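You operate a simulated robot arm through the tools that you are given. There is no shell and no other tool. Be economical: measure what you need, move in short steps, check, and stop when the job is done.

You run a simulated two-armed robot. Do the job below in one go: nothing can be reset, and whatever is moved stays where it is left.

Task
Cook two scoops of rice from the bag on the porridge setting.
Fine: the water is in the cooker pot already; spill none; scoop back, lid shut; wait for the warm lamp.
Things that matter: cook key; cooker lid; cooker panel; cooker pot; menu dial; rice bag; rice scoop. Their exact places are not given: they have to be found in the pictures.

The check looks at the end state, three seconds after you hand in, the way a careful person would. Anything else that was tipped, shoved, dropped, spilled or broken makes it a failure. A push-on lid holds only when it is set on centred and level and pressed home; a screw cap is set on level and turned clockwise until tight.

Robot
Two 7-joint arms with two-finger parallel grippers on one trunk, on a base that drives. Base frame: it is fixed to the floor where the robot stands at the start and does not move with it; the origin is under the middle of the robot, x ahead of it, y to its left, z up. Readings come in mm, rad, newtons and seconds.
The left shoulder is at the start at [50, 158, 1183], the right one opposite. With the tool pointing down near the work surface each hand reaches from about 200 to 660 mm from the robot's upright axis, wherever it stands, measured 20 degrees to its own side. Places, roughly: cook key [400, 700, 1000]; cooker lid [700, 700, 1200]; cooker panel [400, 700, 900]; menu dial [400, 800, 1000]. Payload 3.91 kg a hand.
The TCP of each hand is the grasp point between the finger pads, 30 mm short of the fingertips. In the tool frame z runs along the fingers and y along their closing line. The gripper opens to 110 mm. The fingers are 20 mm wide and 10 mm thick; the gripper's body (48 by 112 mm) begins 55 mm behind the TCP.
Orientation is that of the tool frame in the base frame, as a unit quaternion [w, x, y, z]. With the fingers straight down and closing along the base's y, the tool's x points along the base's -x, its y along +y and its z along -z.

Tools
- The arms move only by the tool step_arm. It takes "left_rows", "right_rows" or both (then of equal length, played together; a hand with none holds still); each is one flat list of numbers, 7 for each row, row after row: the shift along the tool's x, y, z in units of 100 mm (1.0 is 100 mm), then the turn, a rotation vector about the tool's x, y, z in units of 180 degrees (1.0 is 180 degrees), then the finger opening in mm, from 0 to 110. In form: [dx, dy, dz, wx, wy, wz, grip, dx, dy, dz, wx, wy, wz, grip, ...]. A call has 1 to 20 rows; each row is the pose to reach, as a shift and turn from the pose commanded when the call began, along the tool's axes at that moment. A call with a number of a shift or a turn outside -1 to 1 is refused whole. Each row takes 0.2 s and may step no farther than 50 mm and 0.15 rad from the row before; otherwise, or with a gripper value out of range, the whole call is refused. A pose out of reach is approached as far as the arm can. The call stops where the force on the tool passes 40 N (or 10 N more than at its start, if that is more) or the arm is blocked; 0.2 s more then pass. Each finger travels about 153 mm/s and halts on what it meets, pressing with about 23 N; the grip force reading is that of the motor and also rises with nothing between the fingers. The clock runs only during rows and for 0.2 s after the last one: add rows that repeat a pose to give the fingers time. The reply holds the time, the measured pose of the TCP, the force on the tool along the base axes, the opening and the grip force, in the units named above and with some noise, with the torque about the TCP (base axes, N m) and any sound that the robot's microphone picked up, and new pictures: "pictures" is both (left out), scene, wrist or none (wrist: the cameras of the hands that moved).
- Cameras (640 x 400 px; columns grow to the right, rows downward): "scene" is now at [127.7, 48.2, 1355.9]; the picture's right is [0.49, -0.87, 0.00], its down [-0.26, -0.15, -0.95] and it looks along [0.83, 0.47, -0.30] (base axes); focal length 214 px, centre (320, 200). "left" rides on the left gripper at [72, -17, -103] in its tool frame; the picture's right is [0.23, 0.97, 0.00], its down [-0.76, 0.18, -0.62] and it looks along [-0.61, 0.14, 0.78] (tool axes); focal length 222 px, centre (320, 200). "right" rides on the right gripper at [72, 17, -103] in its tool frame; the picture's right is [-0.23, 0.97, 0.00], its down [-0.76, -0.18, -0.62] and it looks along [-0.61, -0.14, 0.78] (tool axes); focal length 222 px, centre (320, 200).
- lift_body(by): slides the trunk up (or, below 0, down) by that many mm; the arms and the scene camera ride with it, the base frame stays. It gives what a move gives, with no picture.
- steer(legs): drives the robot by 1 to 6 legs, each [ahead, turn to the left] in mm and rad, along the robot's own axes; the way and the turn of a leg run together, so that a leg with both is an arc; at most 1500 mm and 3.142 rad a leg. The arms and the cameras ride along, it lands a little off, and it stops where it bumps. It gives what a move gives, and a new picture of the scene camera.
- turn_head(pan, tilt): turns the head with the scene camera to pan (to the left, within 1.396 rad either way) and tilt (down, from -0.506 to 1.204), counted from straight ahead of the robot. It gives what a move gives, and a new picture of the scene camera.
- point_at(camera, pixels): for up to 12 pixels [column, row] of the newest picture of that camera ("zoom" is the newest enlarged one), the place [x, y, z] in the base frame of the surface seen there, good to about 2 mm, but the place of the scene camera against the robot may be out by one fixed shift of up to 12 mm in any direction. No time passes.
- inspect(camera, box): a new picture of the part [left, top, right, bottom] of that camera's present view, enlarged. No time passes.
- sign_off(): hands the job in; it is judged then, once.

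Work in short steps. Measure before you move; look again where a grasp or a placing could have gone wrong, and mend it. You have 80 turns and 260 pictures in all, those below and enlarged ones among them. Open the grippers and draw the arms clear of the work before you hand the job in, unless the task says otherwise; then end with one line.

The tools are called after "Request:" by a JSON object that holds its "name" and its "arguments". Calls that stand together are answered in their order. step_arm: Moves the arms, as the interface text tells. Its arguments: {"type":"object","properties":{"left_rows":{"type":"array","items":{"type":"number"}},"right_rows":{"type":"array","items":{"type":"number"}},"pictures":{"type":"string","enum":["both","scene","wrist","none"]}},"required":[]} The other tools are called the same way: lift_body (by) slides the trunk up or down; steer (legs) drives the base; turn_head (pan, tilt) turns the head that bears the scene camera; point_at (camera, pixels) gives the place of the surface under pixels of a picture; inspect (camera, box) takes an enlarged picture of a part of a camera's view; sign_off () hands the job in.

At the start:

```text
time: 0.0
left_eef_pos: [172.9, 219.2, 1347.9]
left_tcp_rot: [0.0, 0.0, 1.0, 0.0]
left_ft_force: [-0.2, 0.0, -0.5]
left_ft_torque: [0.0, 0.02, 0.0]
left_grip_width: 109.9
left_gripper_force: 0.0
right_eef_pos: [275.2, 43.7, 1349.8]
right_tcp_rot: [0.0, 0.0, 1.0, 0.001]
right_ft_force: [-0.1, -1.3, -0.8]
right_ft_torque: [0.02, 0.0, -0.02]
right_grip_width: 110.1
right_gripper_force: 0.0
trunk travel left (down, up): [-425.0, 57.0]
robot x, y, heading: [4.0, -1.1, 0.001]
head pan, tilt: [0.513, 0.305]
```

scene: 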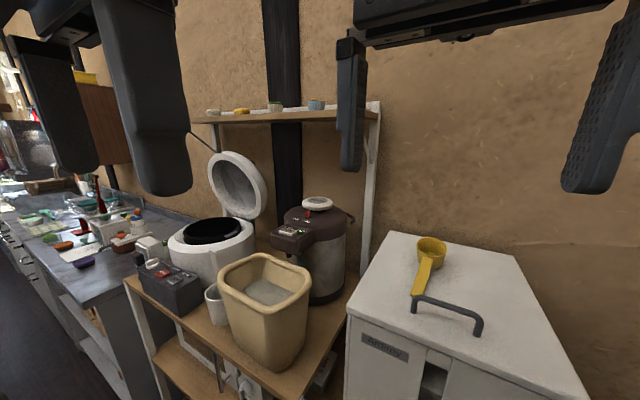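
right: 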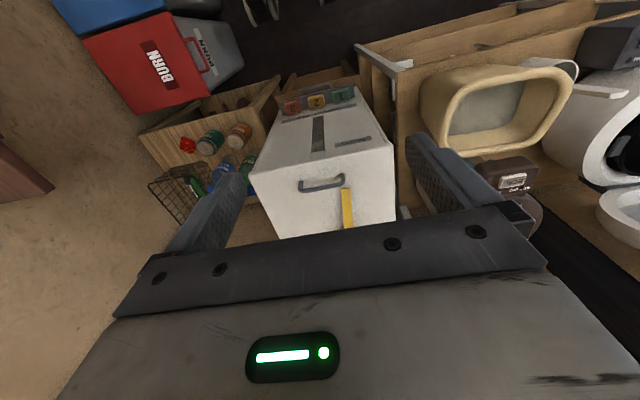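
left: 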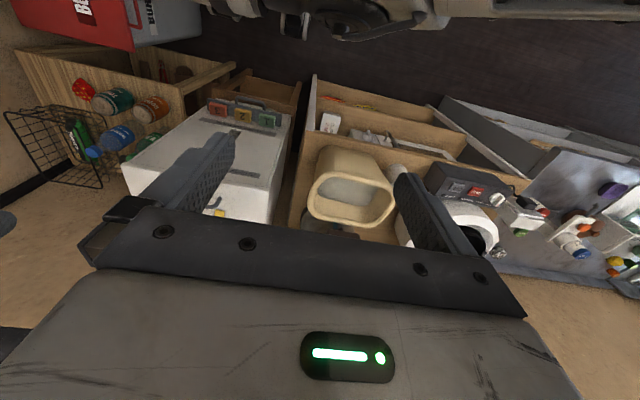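

The scene shows the open cooker at about (215,240), a tan bin at (265,300) and a yellow scoop on a white cabinet at (430,260). I'll enlarge these parts and measure.

Request:
{"name": "inspect", "arguments": {"camera": "scene", "box": [120, 140, 360, 400]}}

Request:
{"name": "inspect", "arguments": {"camera": "scene", "box": [340, 220, 540, 400]}}

Request:
{"name": "point_at", "arguments": {"camera": "scene", "pixels": [[210, 230], [238, 185], [265, 290], [265, 255], [432, 245], [425, 275], [415, 292], [165, 275], [152, 265], [215, 300], [445, 310], [320, 260]]}}

```text
1.54 times, centred on (240, 270) of scene
```

zoom: 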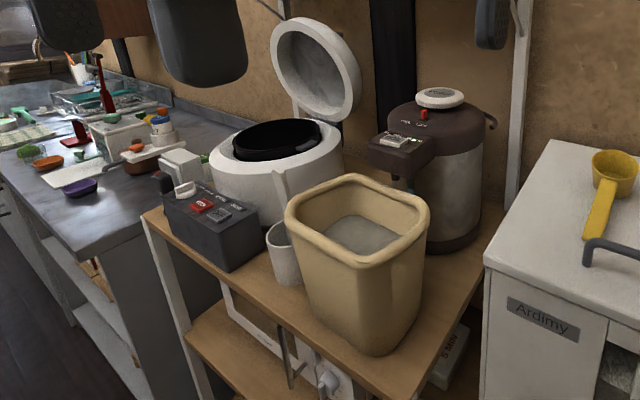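

```text
2.22 times, centred on (440, 310) of scene
```

zoom: 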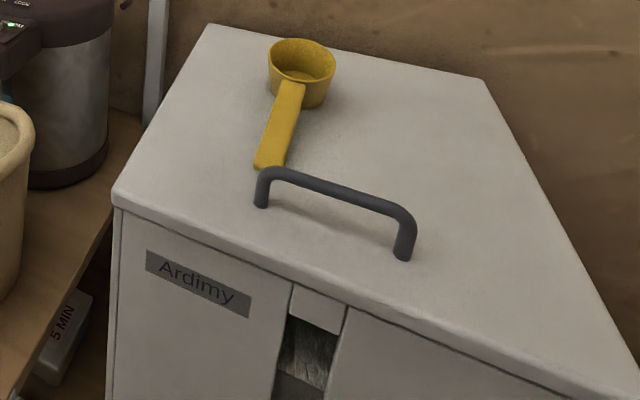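

```text
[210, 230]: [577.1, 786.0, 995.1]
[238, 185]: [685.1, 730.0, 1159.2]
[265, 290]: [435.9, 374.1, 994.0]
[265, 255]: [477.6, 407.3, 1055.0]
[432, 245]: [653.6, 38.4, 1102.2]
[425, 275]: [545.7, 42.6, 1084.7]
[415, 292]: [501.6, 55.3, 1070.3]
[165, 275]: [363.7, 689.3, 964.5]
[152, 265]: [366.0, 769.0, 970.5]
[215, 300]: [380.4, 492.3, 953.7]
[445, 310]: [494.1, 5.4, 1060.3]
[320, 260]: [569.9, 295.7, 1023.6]
```

The tan container with the rolled rim may be the rice bag; I'll look into it and around to check for others.

Request:
{"name": "turn_head", "arguments": {"pan": 0.75, "tilt": 0.75}}

Request:
{"name": "turn_head", "arguments": {"pan": -0.5, "tilt": 0.5}}

```text
time: 0.9
left_eef_pos: [173.4, 218.9, 1349.9]
left_tcp_rot: [0.0, 0.001, 1.0, 0.0]
left_ft_force: [-0.5, -0.6, 0.0]
left_ft_torque: [0.01, 0.0, 0.03]
left_grip_width: 110.0
left_gripper_force: 0.1
right_eef_pos: [278.0, 45.8, 1346.6]
right_tcp_rot: [0.002, 0.01, 1.0, -0.002]
right_ft_force: [22.4, 52.2, -16.5]
right_ft_torque: [-6.52, 1.32, -5.14]
right_grip_width: 110.1
right_gripper_force: 0.0
trunk travel left (down, up): [-425.0, 57.0]
robot x, y, heading: [-0.3, 3.0, 0.004]
head pan, tilt: [0.75, 0.75]
```

scene: 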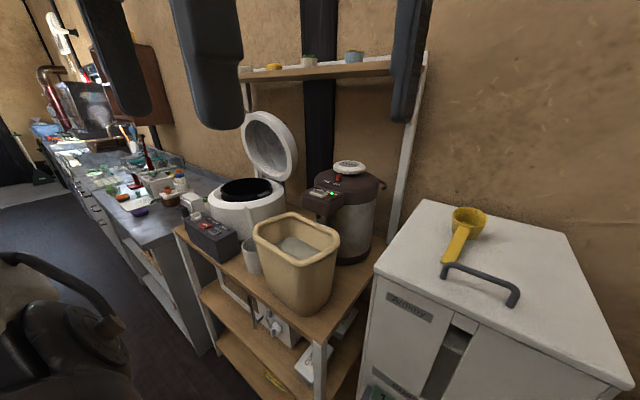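

```text
time: 2.3
left_eef_pos: [172.2, 219.8, 1348.6]
left_tcp_rot: [0.0, 0.001, 1.0, 0.0]
left_ft_force: [0.3, -0.9, 0.2]
left_ft_torque: [-0.03, -0.01, 0.0]
left_grip_width: 109.9
left_gripper_force: 0.0
right_eef_pos: [274.4, 45.5, 1350.1]
right_tcp_rot: [0.001, -0.001, 1.0, 0.0]
right_ft_force: [0.3, -0.5, 0.1]
right_ft_torque: [-0.02, 0.01, -0.03]
right_grip_width: 110.0
right_gripper_force: 0.0
trunk travel left (down, up): [-425.0, 57.0]
robot x, y, heading: [1.9, 1.4, -0.003]
head pan, tilt: [-0.499, 0.499]
```

scene: 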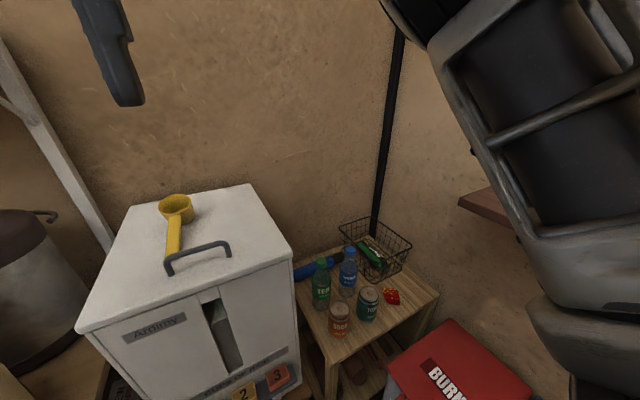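

The only rice container is the tan open bag. Now I measure the scoop and the cabinet's bar in this closer view (scoop cup (175,205), handle to (172,258), bar (165,265)-(228,245)).

Request:
{"name": "inspect", "arguments": {"camera": "scene", "box": [130, 170, 250, 290]}}

Request:
{"name": "point_at", "arguments": {"camera": "zoom", "pixels": [[230, 75], [240, 130], [235, 170], [225, 240], [215, 285], [250, 240], [300, 285], [340, 80], [275, 370], [440, 250], [200, 200], [280, 130]]}}

Request:
{"name": "point_at", "arguments": {"camera": "scene", "pixels": [[160, 207], [175, 197], [191, 205], [175, 209], [174, 222], [174, 235], [172, 250], [171, 256], [167, 266], [200, 250], [228, 244], [185, 292]]}}

```text
3.33 times, centred on (190, 230) of scene
```

zoom: 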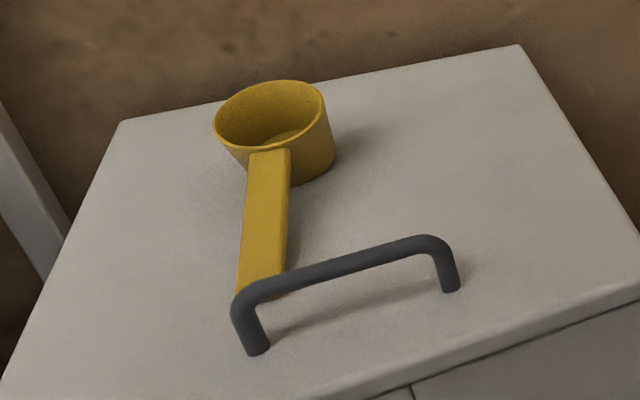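

```text
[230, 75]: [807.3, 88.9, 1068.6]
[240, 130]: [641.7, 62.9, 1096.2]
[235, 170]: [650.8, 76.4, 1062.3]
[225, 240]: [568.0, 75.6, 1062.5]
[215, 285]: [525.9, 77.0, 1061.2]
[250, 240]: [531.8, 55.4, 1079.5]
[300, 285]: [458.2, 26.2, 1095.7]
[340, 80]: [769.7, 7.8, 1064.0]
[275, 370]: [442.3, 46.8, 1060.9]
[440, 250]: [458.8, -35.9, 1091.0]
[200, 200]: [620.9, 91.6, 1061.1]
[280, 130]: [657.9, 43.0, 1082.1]
```

```text
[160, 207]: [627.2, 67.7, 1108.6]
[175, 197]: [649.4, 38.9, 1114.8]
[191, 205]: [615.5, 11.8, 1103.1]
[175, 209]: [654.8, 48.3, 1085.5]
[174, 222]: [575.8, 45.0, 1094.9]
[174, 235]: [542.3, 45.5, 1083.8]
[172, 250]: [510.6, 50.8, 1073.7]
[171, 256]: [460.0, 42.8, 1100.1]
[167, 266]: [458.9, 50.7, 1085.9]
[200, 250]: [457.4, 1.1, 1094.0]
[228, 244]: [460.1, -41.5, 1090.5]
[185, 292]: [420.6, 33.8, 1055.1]
```

The scoop's handle runs from about (595,43,1100) down to (500,50,1070), the cup is centred near (625,40), and the bar at x≈458 tops out at 1100. I tuck the right arm aside and bring the left hand forward over the scoop, tilting the fingers to about 35° below horizontal.

Request:
{"name": "step_arm", "arguments": {"right_rows": [0, -0.5, 0.1, 0, 0, 0, 110, 0, -1, 0.2, 0, 0, 0, 110], "left_rows": [-0.4, -0.2, 0, 0, 0, 0, 110, -0.8, -0.4, 0, 0, 0, 0, 110], "pictures": "none"}}

Request:
{"name": "step_arm", "arguments": {"right_rows": [0.2, -0.4, 0.1, 0, 0, 0, 110, 0.4, -0.8, 0.3, 0, 0, 0, 110], "left_rows": [-0.4, -0.2, 0, 0, 0, 0, 110, -0.8, -0.4, 0, 0, 0, 0, 110], "pictures": "none"}}

Request:
{"name": "step_arm", "arguments": {"right_rows": [0, -0.2, 0.1, 0, 0, 0, 110, 0, -0.4, 0.2, 0, 0, 0, 110, 0, -0.6, 0.3, 0, 0, 0, 110, 0, -0.6, 0.3, 0, 0, 0, 110, 0, -0.6, 0.3, 0, 0, 0, 110, 0, -0.6, 0.3, 0, 0, 0, 110, 0, -0.6, 0.3, 0, 0, 0, 110], "left_rows": [-0.14, -0.13, 0.1, 0, -0.044, 0, 110, -0.28, -0.26, 0.2, 0, -0.088, 0, 110, -0.42, -0.4, 0.3, 0, -0.132, 0, 110, -0.56, -0.53, 0.4, 0, -0.176, 0, 110, -0.7, -0.67, 0.5, 0, -0.22, 0, 110, -0.85, -0.8, 0.6, 0, -0.264, 0, 110, -1.0, -0.94, 0.7, 0, -0.3056, 0, 110], "pictures": "both"}}

Request:
{"name": "turn_head", "arguments": {"pan": 0.1, "tilt": 0.55}}

```text
refused: row 1 steps farther than a row can; nothing moved
```

```text
time: 2.9
left_eef_pos: [243.5, 183.2, 1348.5]
left_tcp_rot: [0.0, 0.0, 1.0, 0.001]
left_ft_force: [-0.3, 0.5, 0.0]
left_ft_torque: [-0.01, -0.01, -0.02]
left_grip_width: 110.1
left_gripper_force: 0.0
right_eef_pos: [250.7, -20.9, 1327.5]
right_tcp_rot: [-0.012, 0.037, 0.999, 0.016]
right_ft_force: [10.3, 37.4, 10.1]
right_ft_torque: [-4.46, 2.29, -3.38]
right_grip_width: 110.2
right_gripper_force: 0.0
trunk travel left (down, up): [-425.0, 57.0]
robot x, y, heading: [-0.4, -1.3, 0.0]
head pan, tilt: [-0.499, 0.499]
stopped in row 2 (right hand): the force on the tool passed its limit at 91 N (the readings are from after the stop); the commanded pose is now the measured one
```

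```text
time: 3.2
left_eef_pos: [245.4, 180.1, 1347.9]
left_tcp_rot: [0.009, -0.001, 1.0, -0.001]
left_ft_force: [-0.6, -0.6, -0.2]
left_ft_torque: [0.03, 0.03, -0.01]
left_grip_width: 109.9
left_gripper_force: 0.1
right_eef_pos: [252.8, -22.4, 1325.5]
right_tcp_rot: [-0.014, 0.048, 0.999, 0.019]
right_ft_force: [4.8, 36.3, 7.4]
right_ft_torque: [-4.71, 1.24, -2.92]
right_grip_width: 110.2
right_gripper_force: 0.0
trunk travel left (down, up): [-425.0, 57.0]
robot x, y, heading: [-0.9, -2.3, 0.0]
head pan, tilt: [-0.499, 0.499]
stopped in row 1 (right hand): the force on the tool passed its limit at 72 N (the readings are from after the stop); the commanded pose is now the measured one
```

scene: 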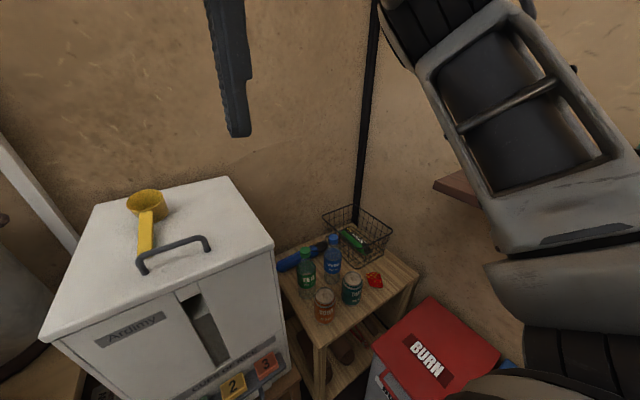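
right: 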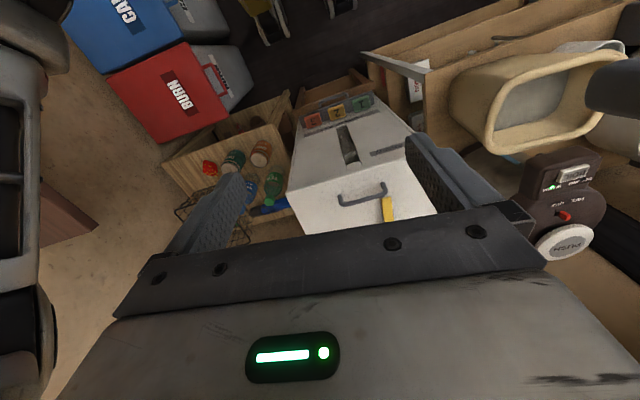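
left: 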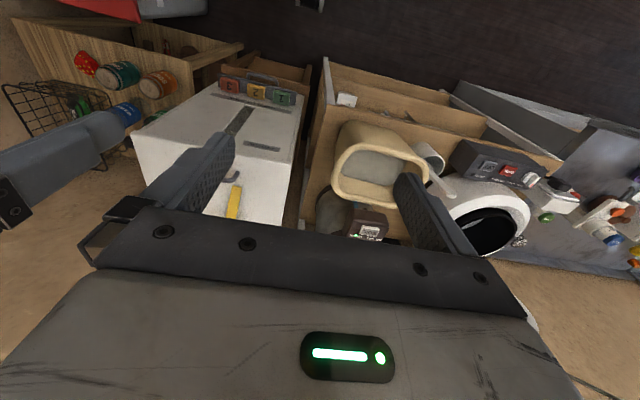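

```text
time: 4.2
left_eef_pos: [244.3, 181.3, 1347.7]
left_tcp_rot: [0.01, -0.001, 1.0, 0.0]
left_ft_force: [-0.6, 0.0, 0.2]
left_ft_torque: [0.01, 0.02, 0.0]
left_grip_width: 110.1
left_gripper_force: 0.1
right_eef_pos: [252.9, -21.6, 1324.0]
right_tcp_rot: [-0.014, 0.052, 0.998, 0.016]
right_ft_force: [24.3, 48.1, -0.3]
right_ft_torque: [-6.3, 3.04, -4.04]
right_grip_width: 109.8
right_gripper_force: 0.1
trunk travel left (down, up): [-425.0, 57.0]
robot x, y, heading: [-2.1, 1.6, 0.002]
head pan, tilt: [0.099, 0.55]
```

scene: 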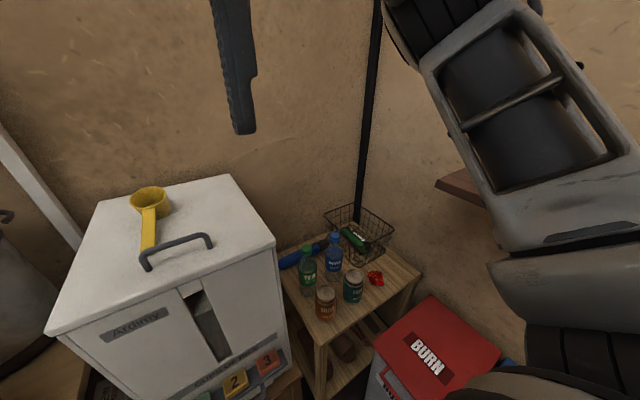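

The right arm is pressing against the head (about 50 N, +y push), and the view barely moved. I'll move the right hand forward away from the head, then to the side.

Request:
{"name": "step_arm", "arguments": {"right_rows": [-0.2, 0.1, 0, 0, 0, 0, 110, -0.5, 0.2, -0.1, 0, 0, 0, 110, -0.9, 0.2, -0.1, 0, 0, 0, 110], "pictures": "none"}}

Request:
{"name": "turn_head", "arguments": {"pan": -0.3, "tilt": 0.2}}

```text
time: 5.0
left_eef_pos: [244.8, 180.6, 1346.4]
left_tcp_rot: [0.009, -0.001, 1.0, 0.0]
left_ft_force: [0.2, -0.2, -0.2]
left_ft_torque: [-0.01, 0.04, 0.04]
left_grip_width: 110.1
left_gripper_force: 0.1
right_eef_pos: [345.0, -11.7, 1334.8]
right_tcp_rot: [-0.014, 0.041, 0.999, 0.02]
right_ft_force: [0.5, 0.1, 0.2]
right_ft_torque: [0.02, 0.04, 0.0]
right_grip_width: 110.0
right_gripper_force: 0.1
trunk travel left (down, up): [-425.0, 57.0]
robot x, y, heading: [2.6, 3.3, -0.004]
head pan, tilt: [0.099, 0.55]
```

```text
time: 5.9
left_eef_pos: [245.0, 181.2, 1348.9]
left_tcp_rot: [0.01, -0.001, 1.0, 0.0]
left_ft_force: [-0.5, -0.3, 0.2]
left_ft_torque: [-0.01, 0.02, -0.02]
left_grip_width: 109.8
left_gripper_force: 0.1
right_eef_pos: [343.7, -10.1, 1334.8]
right_tcp_rot: [-0.013, 0.042, 0.999, 0.018]
right_ft_force: [-0.4, -0.2, 0.1]
right_ft_torque: [-0.02, -0.02, -0.02]
right_grip_width: 110.0
right_gripper_force: 0.0
trunk travel left (down, up): [-425.0, 57.0]
robot x, y, heading: [-4.6, 1.0, -0.0]
head pan, tilt: [-0.3, 0.201]
```

scene: 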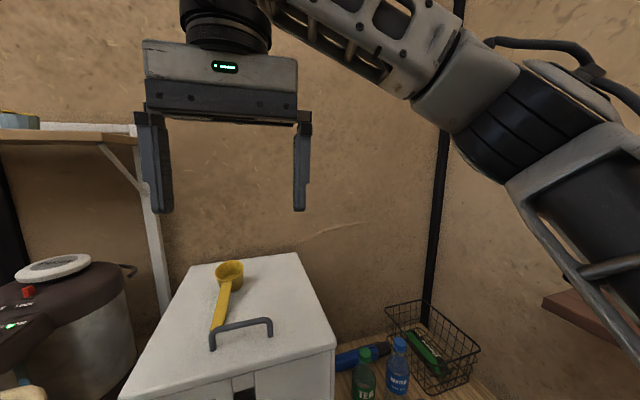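

Free of contact now. I'll swing the right hand out to the right while keeping it forward, and bring the left forward.

Request:
{"name": "step_arm", "arguments": {"right_rows": [-0.1, -0.4, 0, 0, 0, 0, 110, -0.2, -0.8, 0, 0, 0, 0, 110], "left_rows": [-0.35, -0.1, 0, 0, 0, 0, 110, -0.7, -0.2, 0, 0, 0, 0, 110], "pictures": "none"}}

Request:
{"name": "step_arm", "arguments": {"right_rows": [0, -0.45, 0.1, 0, 0, 0, 110, 0, -0.9, 0.2, 0, 0, 0, 110], "left_rows": [-0.35, -0.1, 0.0, 0, 0, 0, 110, -0.7, -0.2, 0, 0, 0, 0, 110], "pictures": "scene"}}

```text
time: 6.5
left_eef_pos: [315.9, 160.2, 1349.8]
left_tcp_rot: [0.01, -0.001, 1.0, -0.001]
left_ft_force: [0.0, -0.2, -0.3]
left_ft_torque: [-0.03, -0.04, -0.01]
left_grip_width: 109.9
left_gripper_force: 0.1
right_eef_pos: [359.5, -93.6, 1331.7]
right_tcp_rot: [-0.014, 0.041, 0.999, 0.018]
right_ft_force: [0.9, 0.5, 0.0]
right_ft_torque: [0.02, -0.01, -0.03]
right_grip_width: 110.1
right_gripper_force: 0.1
trunk travel left (down, up): [-425.0, 57.0]
robot x, y, heading: [-2.8, -0.2, -0.001]
head pan, tilt: [-0.3, 0.201]
```

```text
time: 7.1
left_eef_pos: [367.1, 164.0, 1332.8]
left_tcp_rot: [0.01, -0.001, 1.0, -0.001]
left_ft_force: [-0.4, 0.7, 1.1]
left_ft_torque: [-0.02, -0.01, 0.0]
left_grip_width: 110.3
left_gripper_force: 0.0
left hand out of reach, approached as far as the arm can: row 1, 2
right_eef_pos: [347.8, -180.9, 1306.6]
right_tcp_rot: [-0.013, 0.04, 0.999, 0.018]
right_ft_force: [0.3, -0.6, -0.2]
right_ft_torque: [0.05, 0.03, 0.0]
right_grip_width: 109.9
right_gripper_force: 0.1
trunk travel left (down, up): [-425.0, 57.0]
robot x, y, heading: [-2.1, -2.0, 0.003]
head pan, tilt: [-0.3, 0.201]
```

scene: 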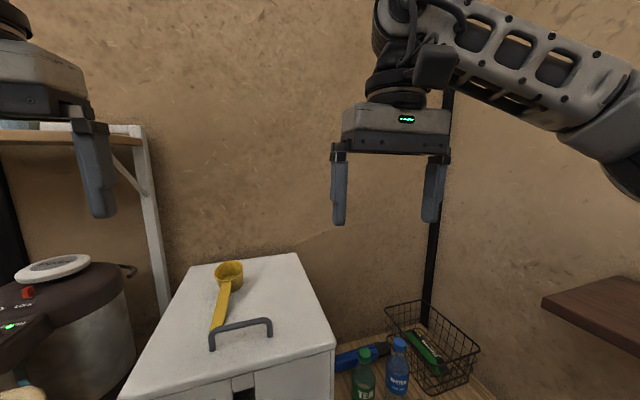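

The left arm is at its reach limit at that height, so I tilt and lower it toward the scoop.

Request:
{"name": "step_arm", "arguments": {"left_rows": [-0.02, -0.13, 0.14, 0, -0.044, 0, 110, -0.04, -0.26, 0.28, 0, -0.088, 0, 110, -0.06, -0.4, 0.42, 0, -0.132, 0, 110, -0.2, -0.53, 0.56, 0, -0.176, 0, 110, -0.4, -0.67, 0.7, 0, -0.22, 0, 110, -0.5, -0.8, 0.85, 0, -0.264, 0, 110, -0.6, -1.0, 1.0, 0, -0.3056, 0, 110], "right_rows": [0.1, -0.2, 0.1, 0, 0, 0, 110, 0.2, -0.4, 0.2, 0, 0, 0, 110, 0.3, -0.6, 0.4, 0, 0, 0, 110, 0.4, -0.6, 0.6, 0, 0, 0, 110, 0.4, -0.6, 0.6, 0, 0, 0, 110, 0.4, -0.6, 0.6, 0, 0, 0, 110, 0.4, -0.6, 0.6, 0, 0, 0, 110], "pictures": "both"}}

```text
time: 8.7
left_eef_pos: [431.5, 82.7, 1240.3]
left_tcp_rot: [0.471, -0.002, 0.882, 0.0]
left_ft_force: [0.0, 0.3, 0.0]
left_ft_torque: [0.01, 0.0, -0.01]
left_grip_width: 110.0
left_gripper_force: 0.1
left hand out of reach, approached as far as the arm can: row 7
right_eef_pos: [301.8, -236.7, 1247.8]
right_tcp_rot: [-0.013, 0.041, 0.999, 0.019]
right_ft_force: [0.8, 0.2, 0.2]
right_ft_torque: [0.04, 0.01, -0.01]
right_grip_width: 110.1
right_gripper_force: 0.0
trunk travel left (down, up): [-425.0, 57.0]
robot x, y, heading: [3.2, 2.8, -0.002]
head pan, tilt: [-0.3, 0.201]
```

scene: 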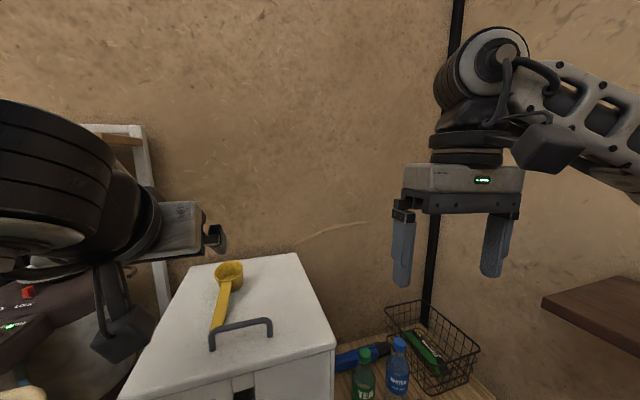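
right: 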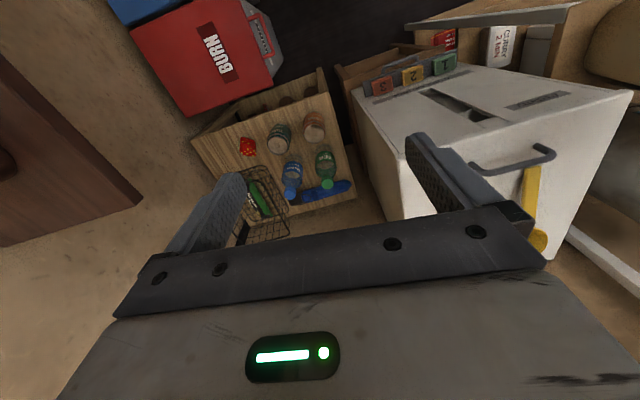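
left: 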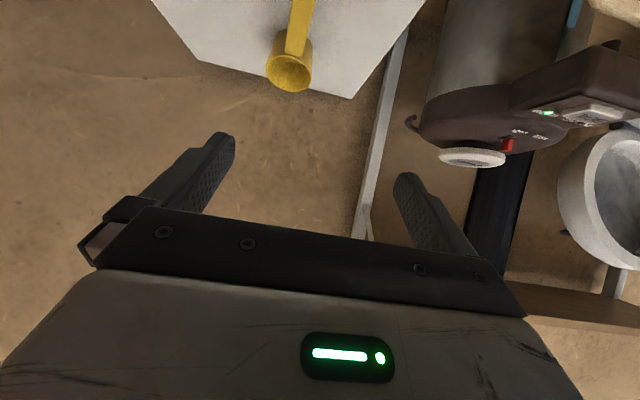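

The left hand is near a joint limit reaching across the centre. I'll turn the base right by 0.35 so the scoop lies on the left hand's own side.

Request:
{"name": "steer", "arguments": {"legs": [[0, -0.35]]}}

Request:
{"name": "turn_head", "arguments": {"pan": 0.3, "tilt": 0.45}}

```text
time: 10.2
left_eef_pos: [434.9, -70.7, 1241.2]
left_tcp_rot: [0.463, 0.153, 0.869, -0.082]
left_ft_force: [-0.3, 0.0, -0.3]
left_ft_torque: [0.02, -0.04, 0.0]
left_grip_width: 110.1
left_gripper_force: 0.1
right_eef_pos: [201.6, -325.5, 1246.3]
right_tcp_rot: [-0.01, 0.216, 0.976, 0.021]
right_ft_force: [-0.1, -1.0, 0.1]
right_ft_torque: [0.01, 0.03, 0.0]
right_grip_width: 109.9
right_gripper_force: 0.1
trunk travel left (down, up): [-425.0, 57.0]
robot x, y, heading: [1.8, -1.4, -0.349]
head pan, tilt: [-0.3, 0.201]
```

scene: 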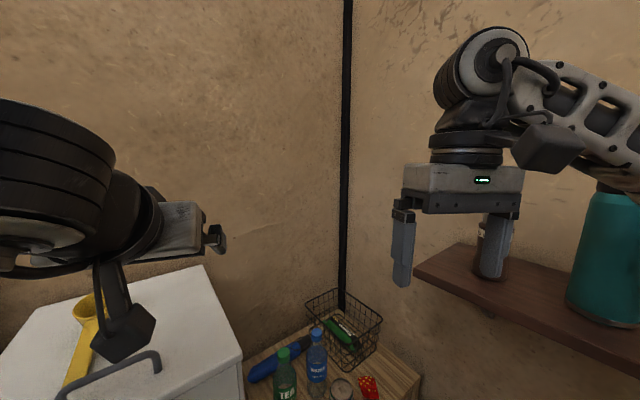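

```text
time: 11.2
left_eef_pos: [435.2, -69.8, 1241.3]
left_tcp_rot: [0.464, 0.154, 0.869, -0.082]
left_ft_force: [-1.0, -0.8, -1.0]
left_ft_torque: [0.02, 0.0, -0.02]
left_grip_width: 110.2
left_gripper_force: 0.1
right_eef_pos: [201.8, -326.8, 1247.0]
right_tcp_rot: [-0.01, 0.215, 0.976, 0.02]
right_ft_force: [0.2, -0.7, -0.1]
right_ft_torque: [0.02, 0.02, -0.02]
right_grip_width: 109.7
right_gripper_force: 0.1
trunk travel left (down, up): [-425.0, 57.0]
robot x, y, heading: [0.1, 2.6, -0.348]
head pan, tilt: [0.3, 0.45]
```

scene: 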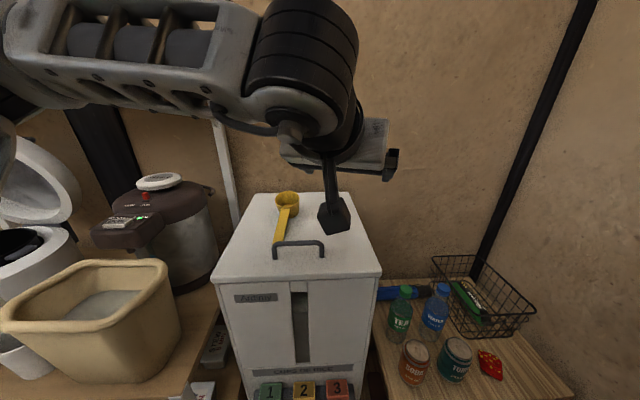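

The wrist camera hangs below/behind when tilted, so a steeper hand (74° down, square to the handle) suits better. I'll pitch the left hand to that, yaw it back to the handle's direction, and hover near the scoop.

Request:
{"name": "step_arm", "arguments": {"left_rows": [-0.052, 0.183, -0.066, 0, 0.0434, 0, 110, -0.104, 0.366, -0.132, 0, 0.0867, 0, 110, -0.156, 0.549, -0.198, 0, 0.13, 0, 110, -0.208, 0.732, -0.264, 0, 0.1734, 0, 110, -0.26, 0.914, -0.328, 0, 0.2167, 0, 110], "pictures": "none"}}

Request:
{"name": "step_arm", "arguments": {"left_rows": [-0.08, 0.19, 0.02, -0.0115, 0, -0.04, 110, -0.17, 0.38, 0.05, -0.023, 0, -0.08, 110, -0.17, 0.38, 0.05, -0.023, 0, -0.08, 110], "pictures": "both"}}

```text
time: 12.4
left_eef_pos: [454.7, 18.7, 1278.0]
left_tcp_rot: [0.145, 0.173, 0.974, -0.027]
left_ft_force: [0.0, 0.8, -0.5]
left_ft_torque: [0.0, -0.02, 0.02]
left_grip_width: 110.1
left_gripper_force: 0.1
right_eef_pos: [201.9, -325.3, 1246.9]
right_tcp_rot: [-0.01, 0.216, 0.976, 0.02]
right_ft_force: [0.7, 0.1, -0.6]
right_ft_torque: [-0.02, 0.02, 0.02]
right_grip_width: 109.9
right_gripper_force: 0.1
trunk travel left (down, up): [-425.0, 57.0]
robot x, y, heading: [-0.4, -0.5, -0.353]
head pan, tilt: [0.3, 0.45]
```

```text
time: 13.2
left_eef_pos: [484.7, 49.1, 1280.7]
left_tcp_rot: [0.147, 0.043, 0.988, -0.009]
left_ft_force: [-0.2, 0.2, -1.0]
left_ft_torque: [-0.03, -0.02, 0.01]
left_grip_width: 110.1
left_gripper_force: 0.0
right_eef_pos: [201.0, -326.4, 1248.1]
right_tcp_rot: [-0.01, 0.216, 0.976, 0.02]
right_ft_force: [-0.2, 0.8, 0.8]
right_ft_torque: [0.0, 0.01, 0.01]
right_grip_width: 110.2
right_gripper_force: 0.1
trunk travel left (down, up): [-425.0, 57.0]
robot x, y, heading: [0.2, 1.8, -0.351]
head pan, tilt: [0.3, 0.45]
```

scene: 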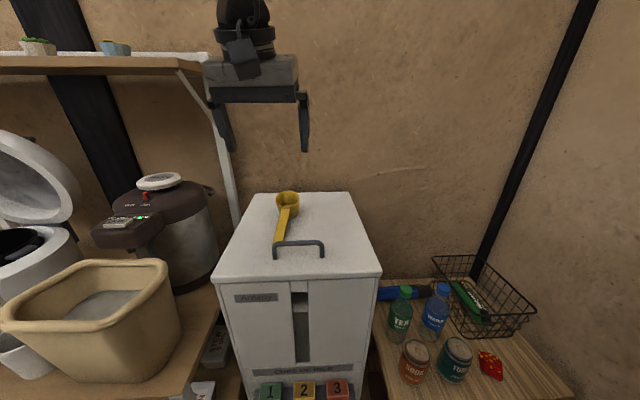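
left: 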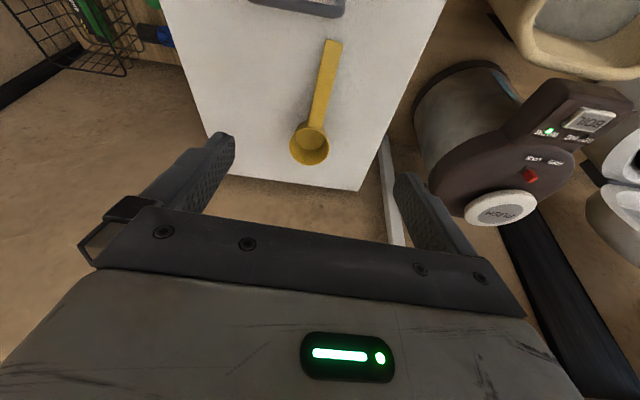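

The left camera now sees the scoop (cup (310,143), handle to (332,42)). I measure it there and from the scene for the camera shift.

Request:
{"name": "point_at", "arguments": {"camera": "left", "pixels": [[330, 45], [327, 65], [323, 85], [318, 110], [315, 122], [310, 148], [293, 140], [329, 140], [308, 165], [290, 90], [360, 100], [300, 8]]}}

Request:
{"name": "inspect", "arguments": {"camera": "left", "box": [270, 20, 370, 180]}}

Request:
{"name": "point_at", "arguments": {"camera": "scene", "pixels": [[277, 241], [283, 222], [287, 206], [252, 230], [318, 215], [298, 243], [95, 300], [60, 310], [120, 290], [20, 245], [85, 255], [158, 266]]}}

```text
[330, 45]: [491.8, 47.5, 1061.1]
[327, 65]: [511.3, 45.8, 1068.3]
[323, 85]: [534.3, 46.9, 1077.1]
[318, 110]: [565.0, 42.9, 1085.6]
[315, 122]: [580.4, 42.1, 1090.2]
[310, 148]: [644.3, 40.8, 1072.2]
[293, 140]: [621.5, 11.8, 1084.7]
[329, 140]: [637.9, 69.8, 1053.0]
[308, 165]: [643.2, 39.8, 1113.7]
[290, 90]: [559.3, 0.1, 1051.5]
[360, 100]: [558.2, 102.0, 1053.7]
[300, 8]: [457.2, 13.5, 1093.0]
```

```text
2.50 times, centred on (320, 100) of left
```

zoom: 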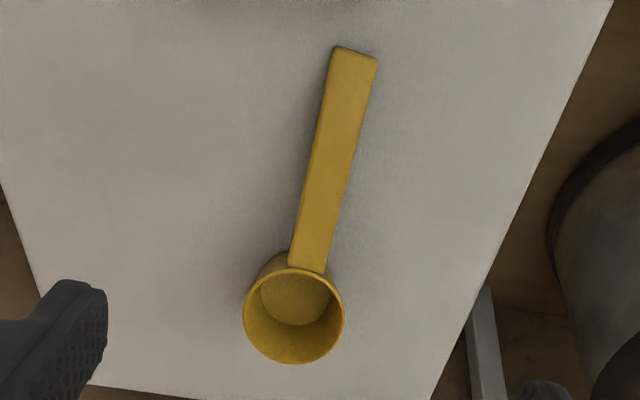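

```text
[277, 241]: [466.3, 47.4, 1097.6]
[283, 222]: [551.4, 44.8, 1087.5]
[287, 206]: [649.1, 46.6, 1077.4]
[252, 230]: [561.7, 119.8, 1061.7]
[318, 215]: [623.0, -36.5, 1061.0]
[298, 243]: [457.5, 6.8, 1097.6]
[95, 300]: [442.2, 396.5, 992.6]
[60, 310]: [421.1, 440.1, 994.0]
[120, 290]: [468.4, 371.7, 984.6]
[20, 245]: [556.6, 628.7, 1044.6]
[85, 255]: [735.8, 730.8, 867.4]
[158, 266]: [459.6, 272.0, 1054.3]
```

Wrist readings put the cabinet top at z≈1053 (scene reads about 8 high), the handle at y≈44 at x=545, top z≈1079. I descend with open fingers to just above the grasp and look.

Request:
{"name": "step_arm", "arguments": {"left_rows": [-0.06, 0, 0.49, 0, 0, 0, 110, -0.12, 0, 0.977, 0, 0, 0, 110], "pictures": "none"}}

Request:
{"name": "step_arm", "arguments": {"left_rows": [0.05, 0, 0.3, 0, 0, 0, 90, 0.107, 0, 0.6, 0, 0, 0, 70, 0.107, 0, 0.8, 0, 0, 0, 70], "pictures": "both"}}

```text
time: 13.8
left_eef_pos: [525.9, 45.0, 1190.4]
left_tcp_rot: [0.149, 0.044, 0.988, -0.009]
left_ft_force: [0.7, 0.3, 0.0]
left_ft_torque: [0.05, 0.0, 0.02]
left_grip_width: 109.8
left_gripper_force: 0.0
right_eef_pos: [202.6, -326.4, 1246.7]
right_tcp_rot: [-0.009, 0.216, 0.976, 0.02]
right_ft_force: [0.7, -0.2, -0.9]
right_ft_torque: [-0.02, 0.01, 0.01]
right_grip_width: 110.1
right_gripper_force: 0.0
trunk travel left (down, up): [-425.0, 57.0]
robot x, y, heading: [-0.6, -0.5, -0.345]
head pan, tilt: [0.3, 0.45]
```

```text
time: 14.6
left_eef_pos: [538.3, 44.2, 1111.1]
left_tcp_rot: [0.148, 0.043, 0.988, -0.009]
left_ft_force: [0.3, 0.9, 0.1]
left_ft_torque: [0.04, 0.06, 0.0]
left_grip_width: 70.2
left_gripper_force: 0.1
right_eef_pos: [202.3, -325.5, 1246.2]
right_tcp_rot: [-0.01, 0.216, 0.976, 0.019]
right_ft_force: [-0.1, -0.3, -0.2]
right_ft_torque: [-0.01, 0.03, 0.01]
right_grip_width: 109.8
right_gripper_force: 0.0
trunk travel left (down, up): [-425.0, 57.0]
robot x, y, heading: [1.0, -3.2, -0.349]
head pan, tilt: [0.3, 0.45]
```

scene: 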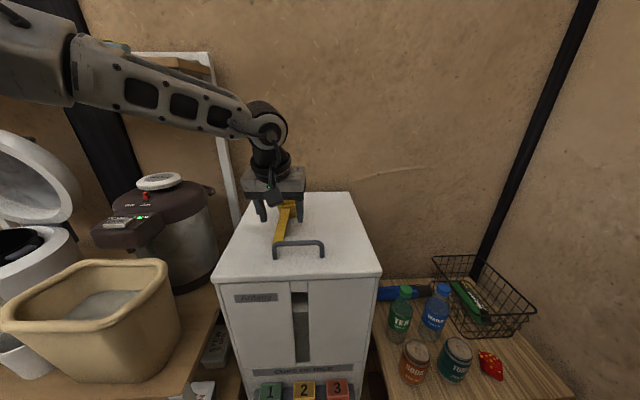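
left: 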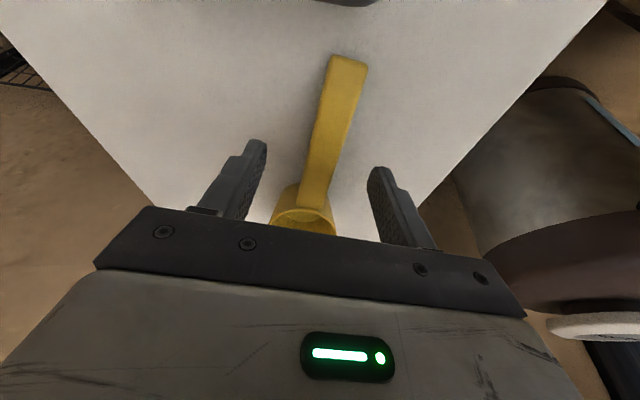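

The fingers straddle the handle. I descend the last 23 mm and close.

Request:
{"name": "step_arm", "arguments": {"left_rows": [0, 0, 0.12, 0, 0, 0, 70, 0, 0, 0.235, 0, 0, 0, 70, 0, 0, 0.235, 0, 0, 0, 40, 0, 0, 0.235, 0, 0, 0, 5, 0, 0, 0.235, 0, 0, 0, 5, 0, 0, 0.235, 0, 0, 0, 5], "pictures": "wrist"}}

```text
time: 16.0
left_eef_pos: [544.2, 44.6, 1089.0]
left_tcp_rot: [0.148, 0.044, 0.988, -0.009]
left_ft_force: [0.4, 0.2, 1.0]
left_ft_torque: [-0.02, -0.01, 0.0]
left_grip_width: 20.8
left_gripper_force: 22.9
right_eef_pos: [202.1, -326.6, 1246.8]
right_tcp_rot: [-0.01, 0.216, 0.976, 0.02]
right_ft_force: [-0.6, 0.9, 0.5]
right_ft_torque: [-0.01, -0.03, 0.01]
right_grip_width: 110.2
right_gripper_force: 0.0
trunk travel left (down, up): [-425.0, 57.0]
robot x, y, heading: [0.0, 2.4, -0.353]
head pan, tilt: [0.3, 0.45]
```

left: 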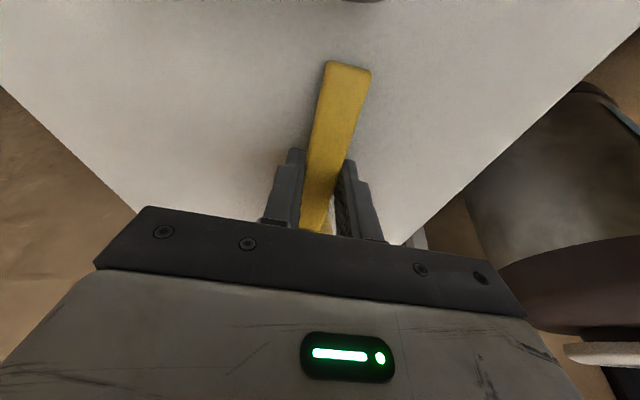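

The scoop is gripped (20.8 mm, 23 N). I lift it 150 mm, draw it back, and look at it.

Request:
{"name": "step_arm", "arguments": {"left_rows": [-0.14, 0, -0.46, 0, 0, 0, 5, -0.28, 0, -0.93, 0, 0, 0, 5], "pictures": "none"}}

Request:
{"name": "step_arm", "arguments": {"left_rows": [0.1, 0.02, -0.35, 0, 0, 0, 5, 0.45, 0.04, -0.66, 0, 0, 0, 5, 0.84, 0.04, -0.66, 0, 0, 0, 5], "pictures": "both"}}

```text
time: 16.6
left_eef_pos: [543.3, 44.1, 1186.4]
left_tcp_rot: [0.147, 0.044, 0.988, -0.01]
left_ft_force: [0.4, 0.4, -0.1]
left_ft_torque: [-0.02, 0.01, 0.0]
left_grip_width: 20.7
left_gripper_force: 23.1
right_eef_pos: [201.2, -325.4, 1245.6]
right_tcp_rot: [-0.01, 0.216, 0.976, 0.021]
right_ft_force: [0.4, -0.2, 0.5]
right_ft_torque: [0.03, 0.03, -0.02]
right_grip_width: 110.4
right_gripper_force: 0.0
trunk travel left (down, up): [-425.0, 57.0]
robot x, y, heading: [-0.6, -2.7, -0.352]
head pan, tilt: [0.3, 0.45]
```

```text
time: 17.4
left_eef_pos: [442.5, 56.7, 1225.3]
left_tcp_rot: [0.149, 0.044, 0.988, -0.009]
left_ft_force: [-1.0, -0.3, -0.7]
left_ft_torque: [-0.02, 0.03, 0.01]
left_grip_width: 20.8
left_gripper_force: 23.2
right_eef_pos: [201.9, -324.9, 1247.0]
right_tcp_rot: [-0.01, 0.215, 0.976, 0.02]
right_ft_force: [0.4, 0.0, 0.6]
right_ft_torque: [0.0, -0.01, 0.02]
right_grip_width: 110.2
right_gripper_force: 0.0
trunk travel left (down, up): [-425.0, 57.0]
robot x, y, heading: [-4.8, -1.0, -0.351]
head pan, tilt: [0.3, 0.45]
```

scene: 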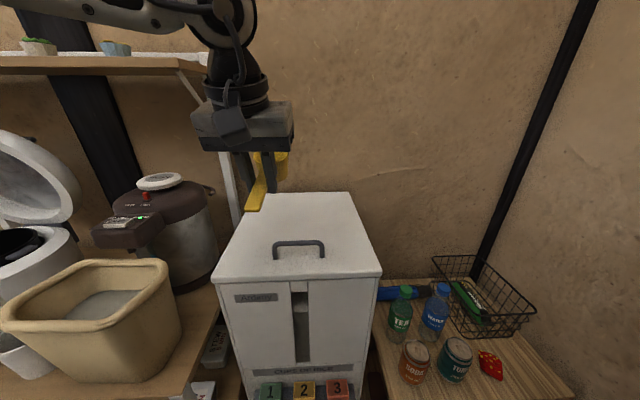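
left: 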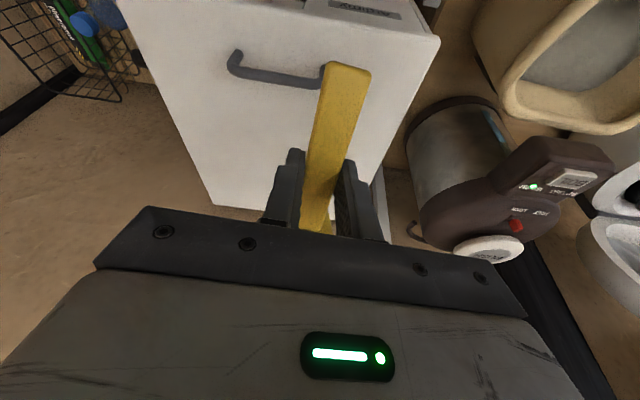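

Scoop is held well. I turn left to face along +y and check the floor ahead before driving.

Request:
{"name": "steer", "arguments": {"legs": [[0, 1.92]]}}

Request:
{"name": "turn_head", "arguments": {"pan": -0.2, "tilt": 0.7}}

```text
time: 22.2
left_eef_pos: [-182.7, 407.1, 1225.3]
left_tcp_rot: [-0.096, 0.767, -0.624, -0.113]
left_ft_force: [0.4, -0.2, -0.3]
left_ft_torque: [-0.03, -0.01, 0.02]
left_grip_width: 20.7
left_gripper_force: 23.1
right_eef_pos: [254.2, 287.0, 1246.8]
right_tcp_rot: [-0.023, -0.654, 0.756, 0.005]
right_ft_force: [-1.0, -0.1, 0.7]
right_ft_torque: [0.0, -0.01, -0.02]
right_grip_width: 109.9
right_gripper_force: 0.2
trunk travel left (down, up): [-425.0, 57.0]
robot x, y, heading: [1.7, 0.0, 1.514]
head pan, tilt: [0.3, 0.45]
```

scene: 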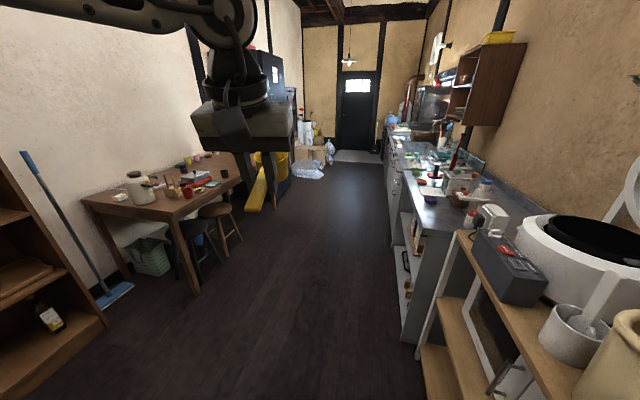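

```text
time: 23.2
left_eef_pos: [-181.7, 407.6, 1224.6]
left_tcp_rot: [-0.095, 0.768, -0.623, -0.114]
left_ft_force: [0.7, -0.7, 0.6]
left_ft_torque: [0.02, 0.01, -0.01]
left_grip_width: 20.9
left_gripper_force: 23.3
right_eef_pos: [253.4, 287.0, 1246.6]
right_tcp_rot: [-0.023, -0.655, 0.756, 0.005]
right_ft_force: [0.3, 0.2, 0.5]
right_ft_torque: [-0.02, 0.0, -0.02]
right_grip_width: 109.9
right_gripper_force: 0.1
trunk travel left (down, up): [-425.0, 57.0]
robot x, y, heading: [3.0, -1.4, 1.506]
head pan, tilt: [-0.201, 0.7]
```

scene: 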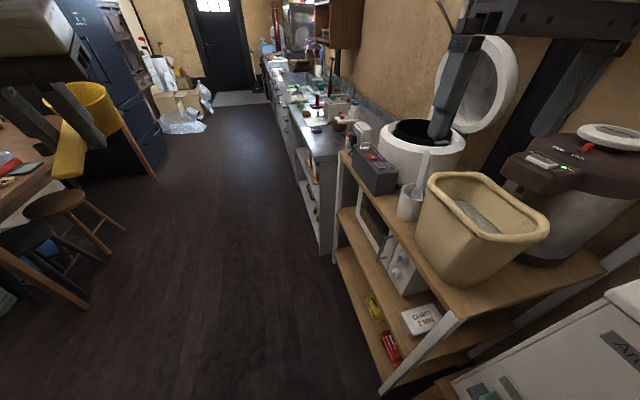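

The floor ahead is clear. I drive 520 mm along +y and turn back to face the table.

Request:
{"name": "steer", "arguments": {"legs": [[520, 0], [0, -1.51]]}}

Request:
{"name": "turn_head", "arguments": {"pan": 0.1, "tilt": 0.75}}

```text
time: 29.8
left_eef_pos: [427.3, 709.4, 1226.6]
left_tcp_rot: [0.147, -0.13, 0.98, 0.017]
left_ft_force: [0.3, 0.0, 0.4]
left_ft_torque: [0.0, -0.03, 0.03]
left_grip_width: 21.0
left_gripper_force: 22.3
right_eef_pos: [331.9, 268.6, 1245.7]
right_tcp_rot: [-0.013, 0.041, 0.999, 0.019]
right_ft_force: [0.7, 0.5, -0.4]
right_ft_torque: [0.03, -0.01, 0.0]
right_grip_width: 110.0
right_gripper_force: 0.1
trunk travel left (down, up): [-425.0, 57.0]
robot x, y, heading: [27.7, 504.6, 0.008]
head pan, tilt: [-0.201, 0.7]
```

scene: 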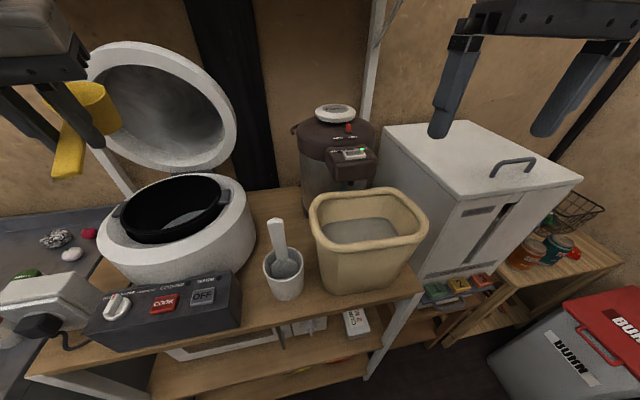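

```text
time: 30.6
left_eef_pos: [426.7, 711.0, 1224.7]
left_tcp_rot: [0.147, -0.129, 0.981, 0.017]
left_ft_force: [-0.1, 0.8, -1.4]
left_ft_torque: [-0.01, 0.04, -0.05]
left_grip_width: 21.0
left_gripper_force: 22.9
right_eef_pos: [331.7, 269.2, 1247.5]
right_tcp_rot: [-0.013, 0.043, 0.999, 0.019]
right_ft_force: [0.2, 0.8, 0.3]
right_ft_torque: [-0.01, -0.01, 0.0]
right_grip_width: 109.9
right_gripper_force: 0.1
trunk travel left (down, up): [-425.0, 57.0]
robot x, y, heading: [28.6, 508.4, 0.004]
head pan, tilt: [0.099, 0.75]
```

scene: 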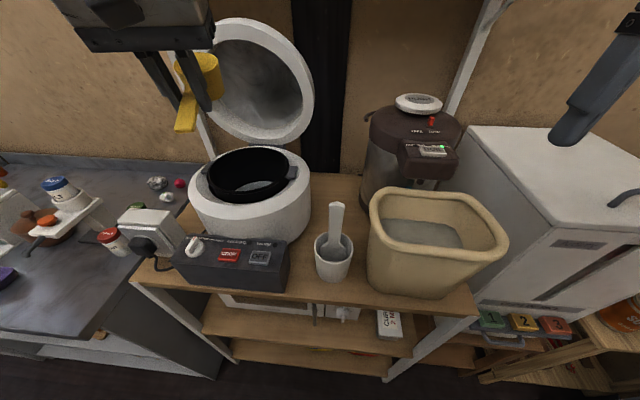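

Good view. I enlarge the panel and measure bag rim/rice, pot, lid and panel points.

Request:
{"name": "inspect", "arguments": {"camera": "scene", "box": [110, 190, 310, 300]}}

Request:
{"name": "point_at", "arguments": {"camera": "scene", "pixels": [[375, 205], [480, 205], [385, 245], [498, 250], [430, 195], [440, 262], [425, 235], [395, 230], [465, 230], [430, 222], [445, 245], [405, 245]]}}

Request:
{"name": "point_at", "arguments": {"camera": "scene", "pixels": [[250, 150], [210, 180], [292, 175], [250, 200], [250, 188], [265, 20], [310, 90], [225, 100], [280, 140], [195, 248], [229, 256], [260, 258]]}}

```text
3.20 times, centred on (210, 245) of scene
```

zoom: 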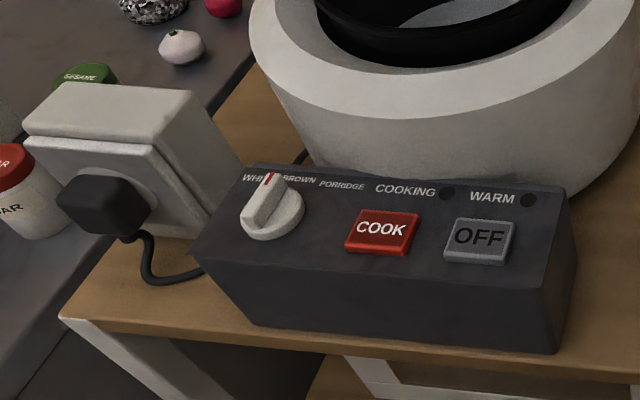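

```text
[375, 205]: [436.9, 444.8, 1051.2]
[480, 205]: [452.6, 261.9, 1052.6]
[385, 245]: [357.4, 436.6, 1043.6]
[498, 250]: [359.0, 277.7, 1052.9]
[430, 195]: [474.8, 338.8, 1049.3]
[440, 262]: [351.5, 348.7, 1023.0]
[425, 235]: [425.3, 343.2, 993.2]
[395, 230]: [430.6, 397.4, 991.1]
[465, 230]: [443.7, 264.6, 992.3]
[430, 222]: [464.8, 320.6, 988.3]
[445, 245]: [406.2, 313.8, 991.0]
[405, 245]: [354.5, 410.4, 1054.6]
```

```text
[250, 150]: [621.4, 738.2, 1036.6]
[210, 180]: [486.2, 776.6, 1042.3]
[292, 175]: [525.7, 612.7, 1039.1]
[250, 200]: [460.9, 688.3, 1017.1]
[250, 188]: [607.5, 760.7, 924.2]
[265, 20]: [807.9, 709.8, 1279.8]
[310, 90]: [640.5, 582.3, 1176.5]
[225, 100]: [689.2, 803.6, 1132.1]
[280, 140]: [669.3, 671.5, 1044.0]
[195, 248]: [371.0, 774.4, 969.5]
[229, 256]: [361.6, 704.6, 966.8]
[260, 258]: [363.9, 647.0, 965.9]
```

True rim z is about 1044 (scene reads 8 high), rice about 984, opening long side along y (≈280–430), x≈372–458. I clear the right arm, level the scoop, and swing its cup to point along −y near the bag.

Request:
{"name": "step_arm", "arguments": {"right_rows": [0, -0.45, 0, 0, 0, 0, 110, 0, -0.9, 0, 0, 0, 0, 110, 0, -0.9, 0, 0, 0, 0, 110], "left_rows": [0.08, -0.3, -0.02, 0, 0.031, 0, 5, 0.16, -0.6, -0.05, 0, 0.063, 0, 5, 0.235, -0.92, -0.07, 0, 0.0944, 0, 5], "pictures": "none"}}

Request:
{"name": "step_arm", "arguments": {"left_rows": [0.019, -0.07, 0, 0, 0, 0.0449, 5, 0.038, -0.141, 0, 0, 0, 0.0897, 5, 0.057, -0.212, 0, 0, 0, 0.1346, 5, 0.076, -0.282, 0, 0, 0, 0.1795, 5, 0.095, -0.353, 0, 0, 0, 0.2244, 5, 0.114, -0.424, 0, 0, 0, 0.2692, 5, 0.132, -0.494, 0, 0, 0, 0.3141, 5, 0.151, -0.565, 0, 0, 0, 0.359, 5, 0.17, -0.635, 0, 0, 0, 0.4038, 5, 0.189, -0.706, 0, 0, 0, 0.4487, 5, 0.208, -0.777, 0, 0, 0, 0.4936, 5, 0.227, -0.847, 0, 0, 0, 0.5385, 5, 0.246, -0.918, 0, 0, 0, 0.5833, 5], "pictures": "both"}}

```text
time: 31.4
left_eef_pos: [429.9, 644.8, 1236.5]
left_tcp_rot: [0.0, -0.133, 0.991, -0.002]
left_ft_force: [-0.9, 0.6, -0.7]
left_ft_torque: [-0.02, 0.01, 0.0]
left_grip_width: 20.6
left_gripper_force: 23.1
left hand out of reach, approached as far as the arm can: row 3
right_eef_pos: [323.7, 180.8, 1243.4]
right_tcp_rot: [-0.014, 0.041, 0.999, 0.018]
right_ft_force: [1.1, 1.0, 0.7]
right_ft_torque: [0.01, 0.01, 0.01]
right_grip_width: 110.2
right_gripper_force: 0.0
trunk travel left (down, up): [-425.0, 57.0]
robot x, y, heading: [27.8, 506.2, 0.003]
head pan, tilt: [0.099, 0.75]
```

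```text
time: 34.2
left_eef_pos: [297.1, 621.7, 1240.3]
left_tcp_rot: [0.002, 0.704, 0.71, -0.001]
left_ft_force: [-0.7, 0.4, 0.0]
left_ft_torque: [0.02, 0.01, -0.01]
left_grip_width: 20.8
left_gripper_force: 22.9
left hand out of reach, approached as far as the arm can: row 2, 3, 4, 5, 6, 7, 8, 9, 10, 11, 12, 13
right_eef_pos: [322.5, 178.8, 1244.0]
right_tcp_rot: [-0.013, 0.042, 0.999, 0.019]
right_ft_force: [0.0, 0.5, 0.0]
right_ft_torque: [-0.01, -0.01, 0.01]
right_grip_width: 109.9
right_gripper_force: 0.1
trunk travel left (down, up): [-425.0, 57.0]
robot x, y, heading: [30.6, 505.4, 0.004]
head pan, tilt: [0.099, 0.75]
```

scene: 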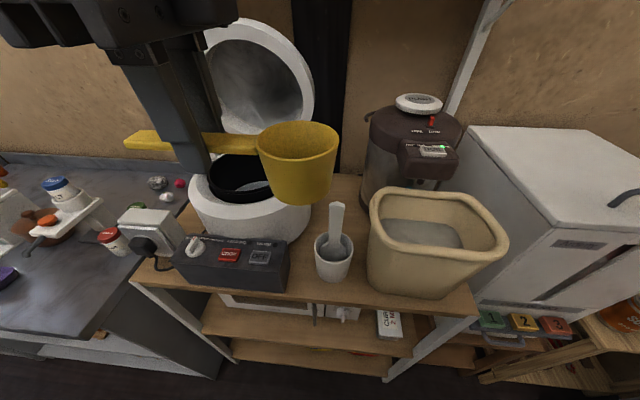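
left: 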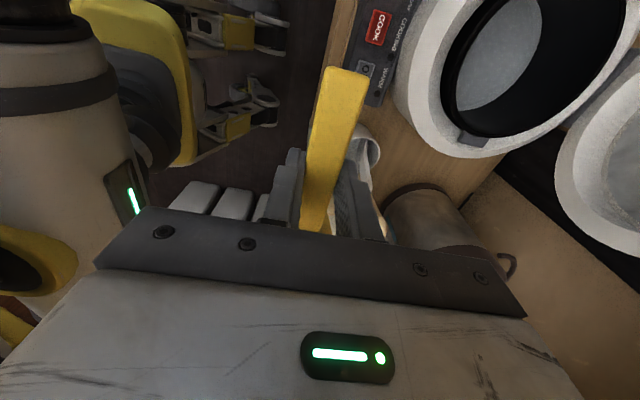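

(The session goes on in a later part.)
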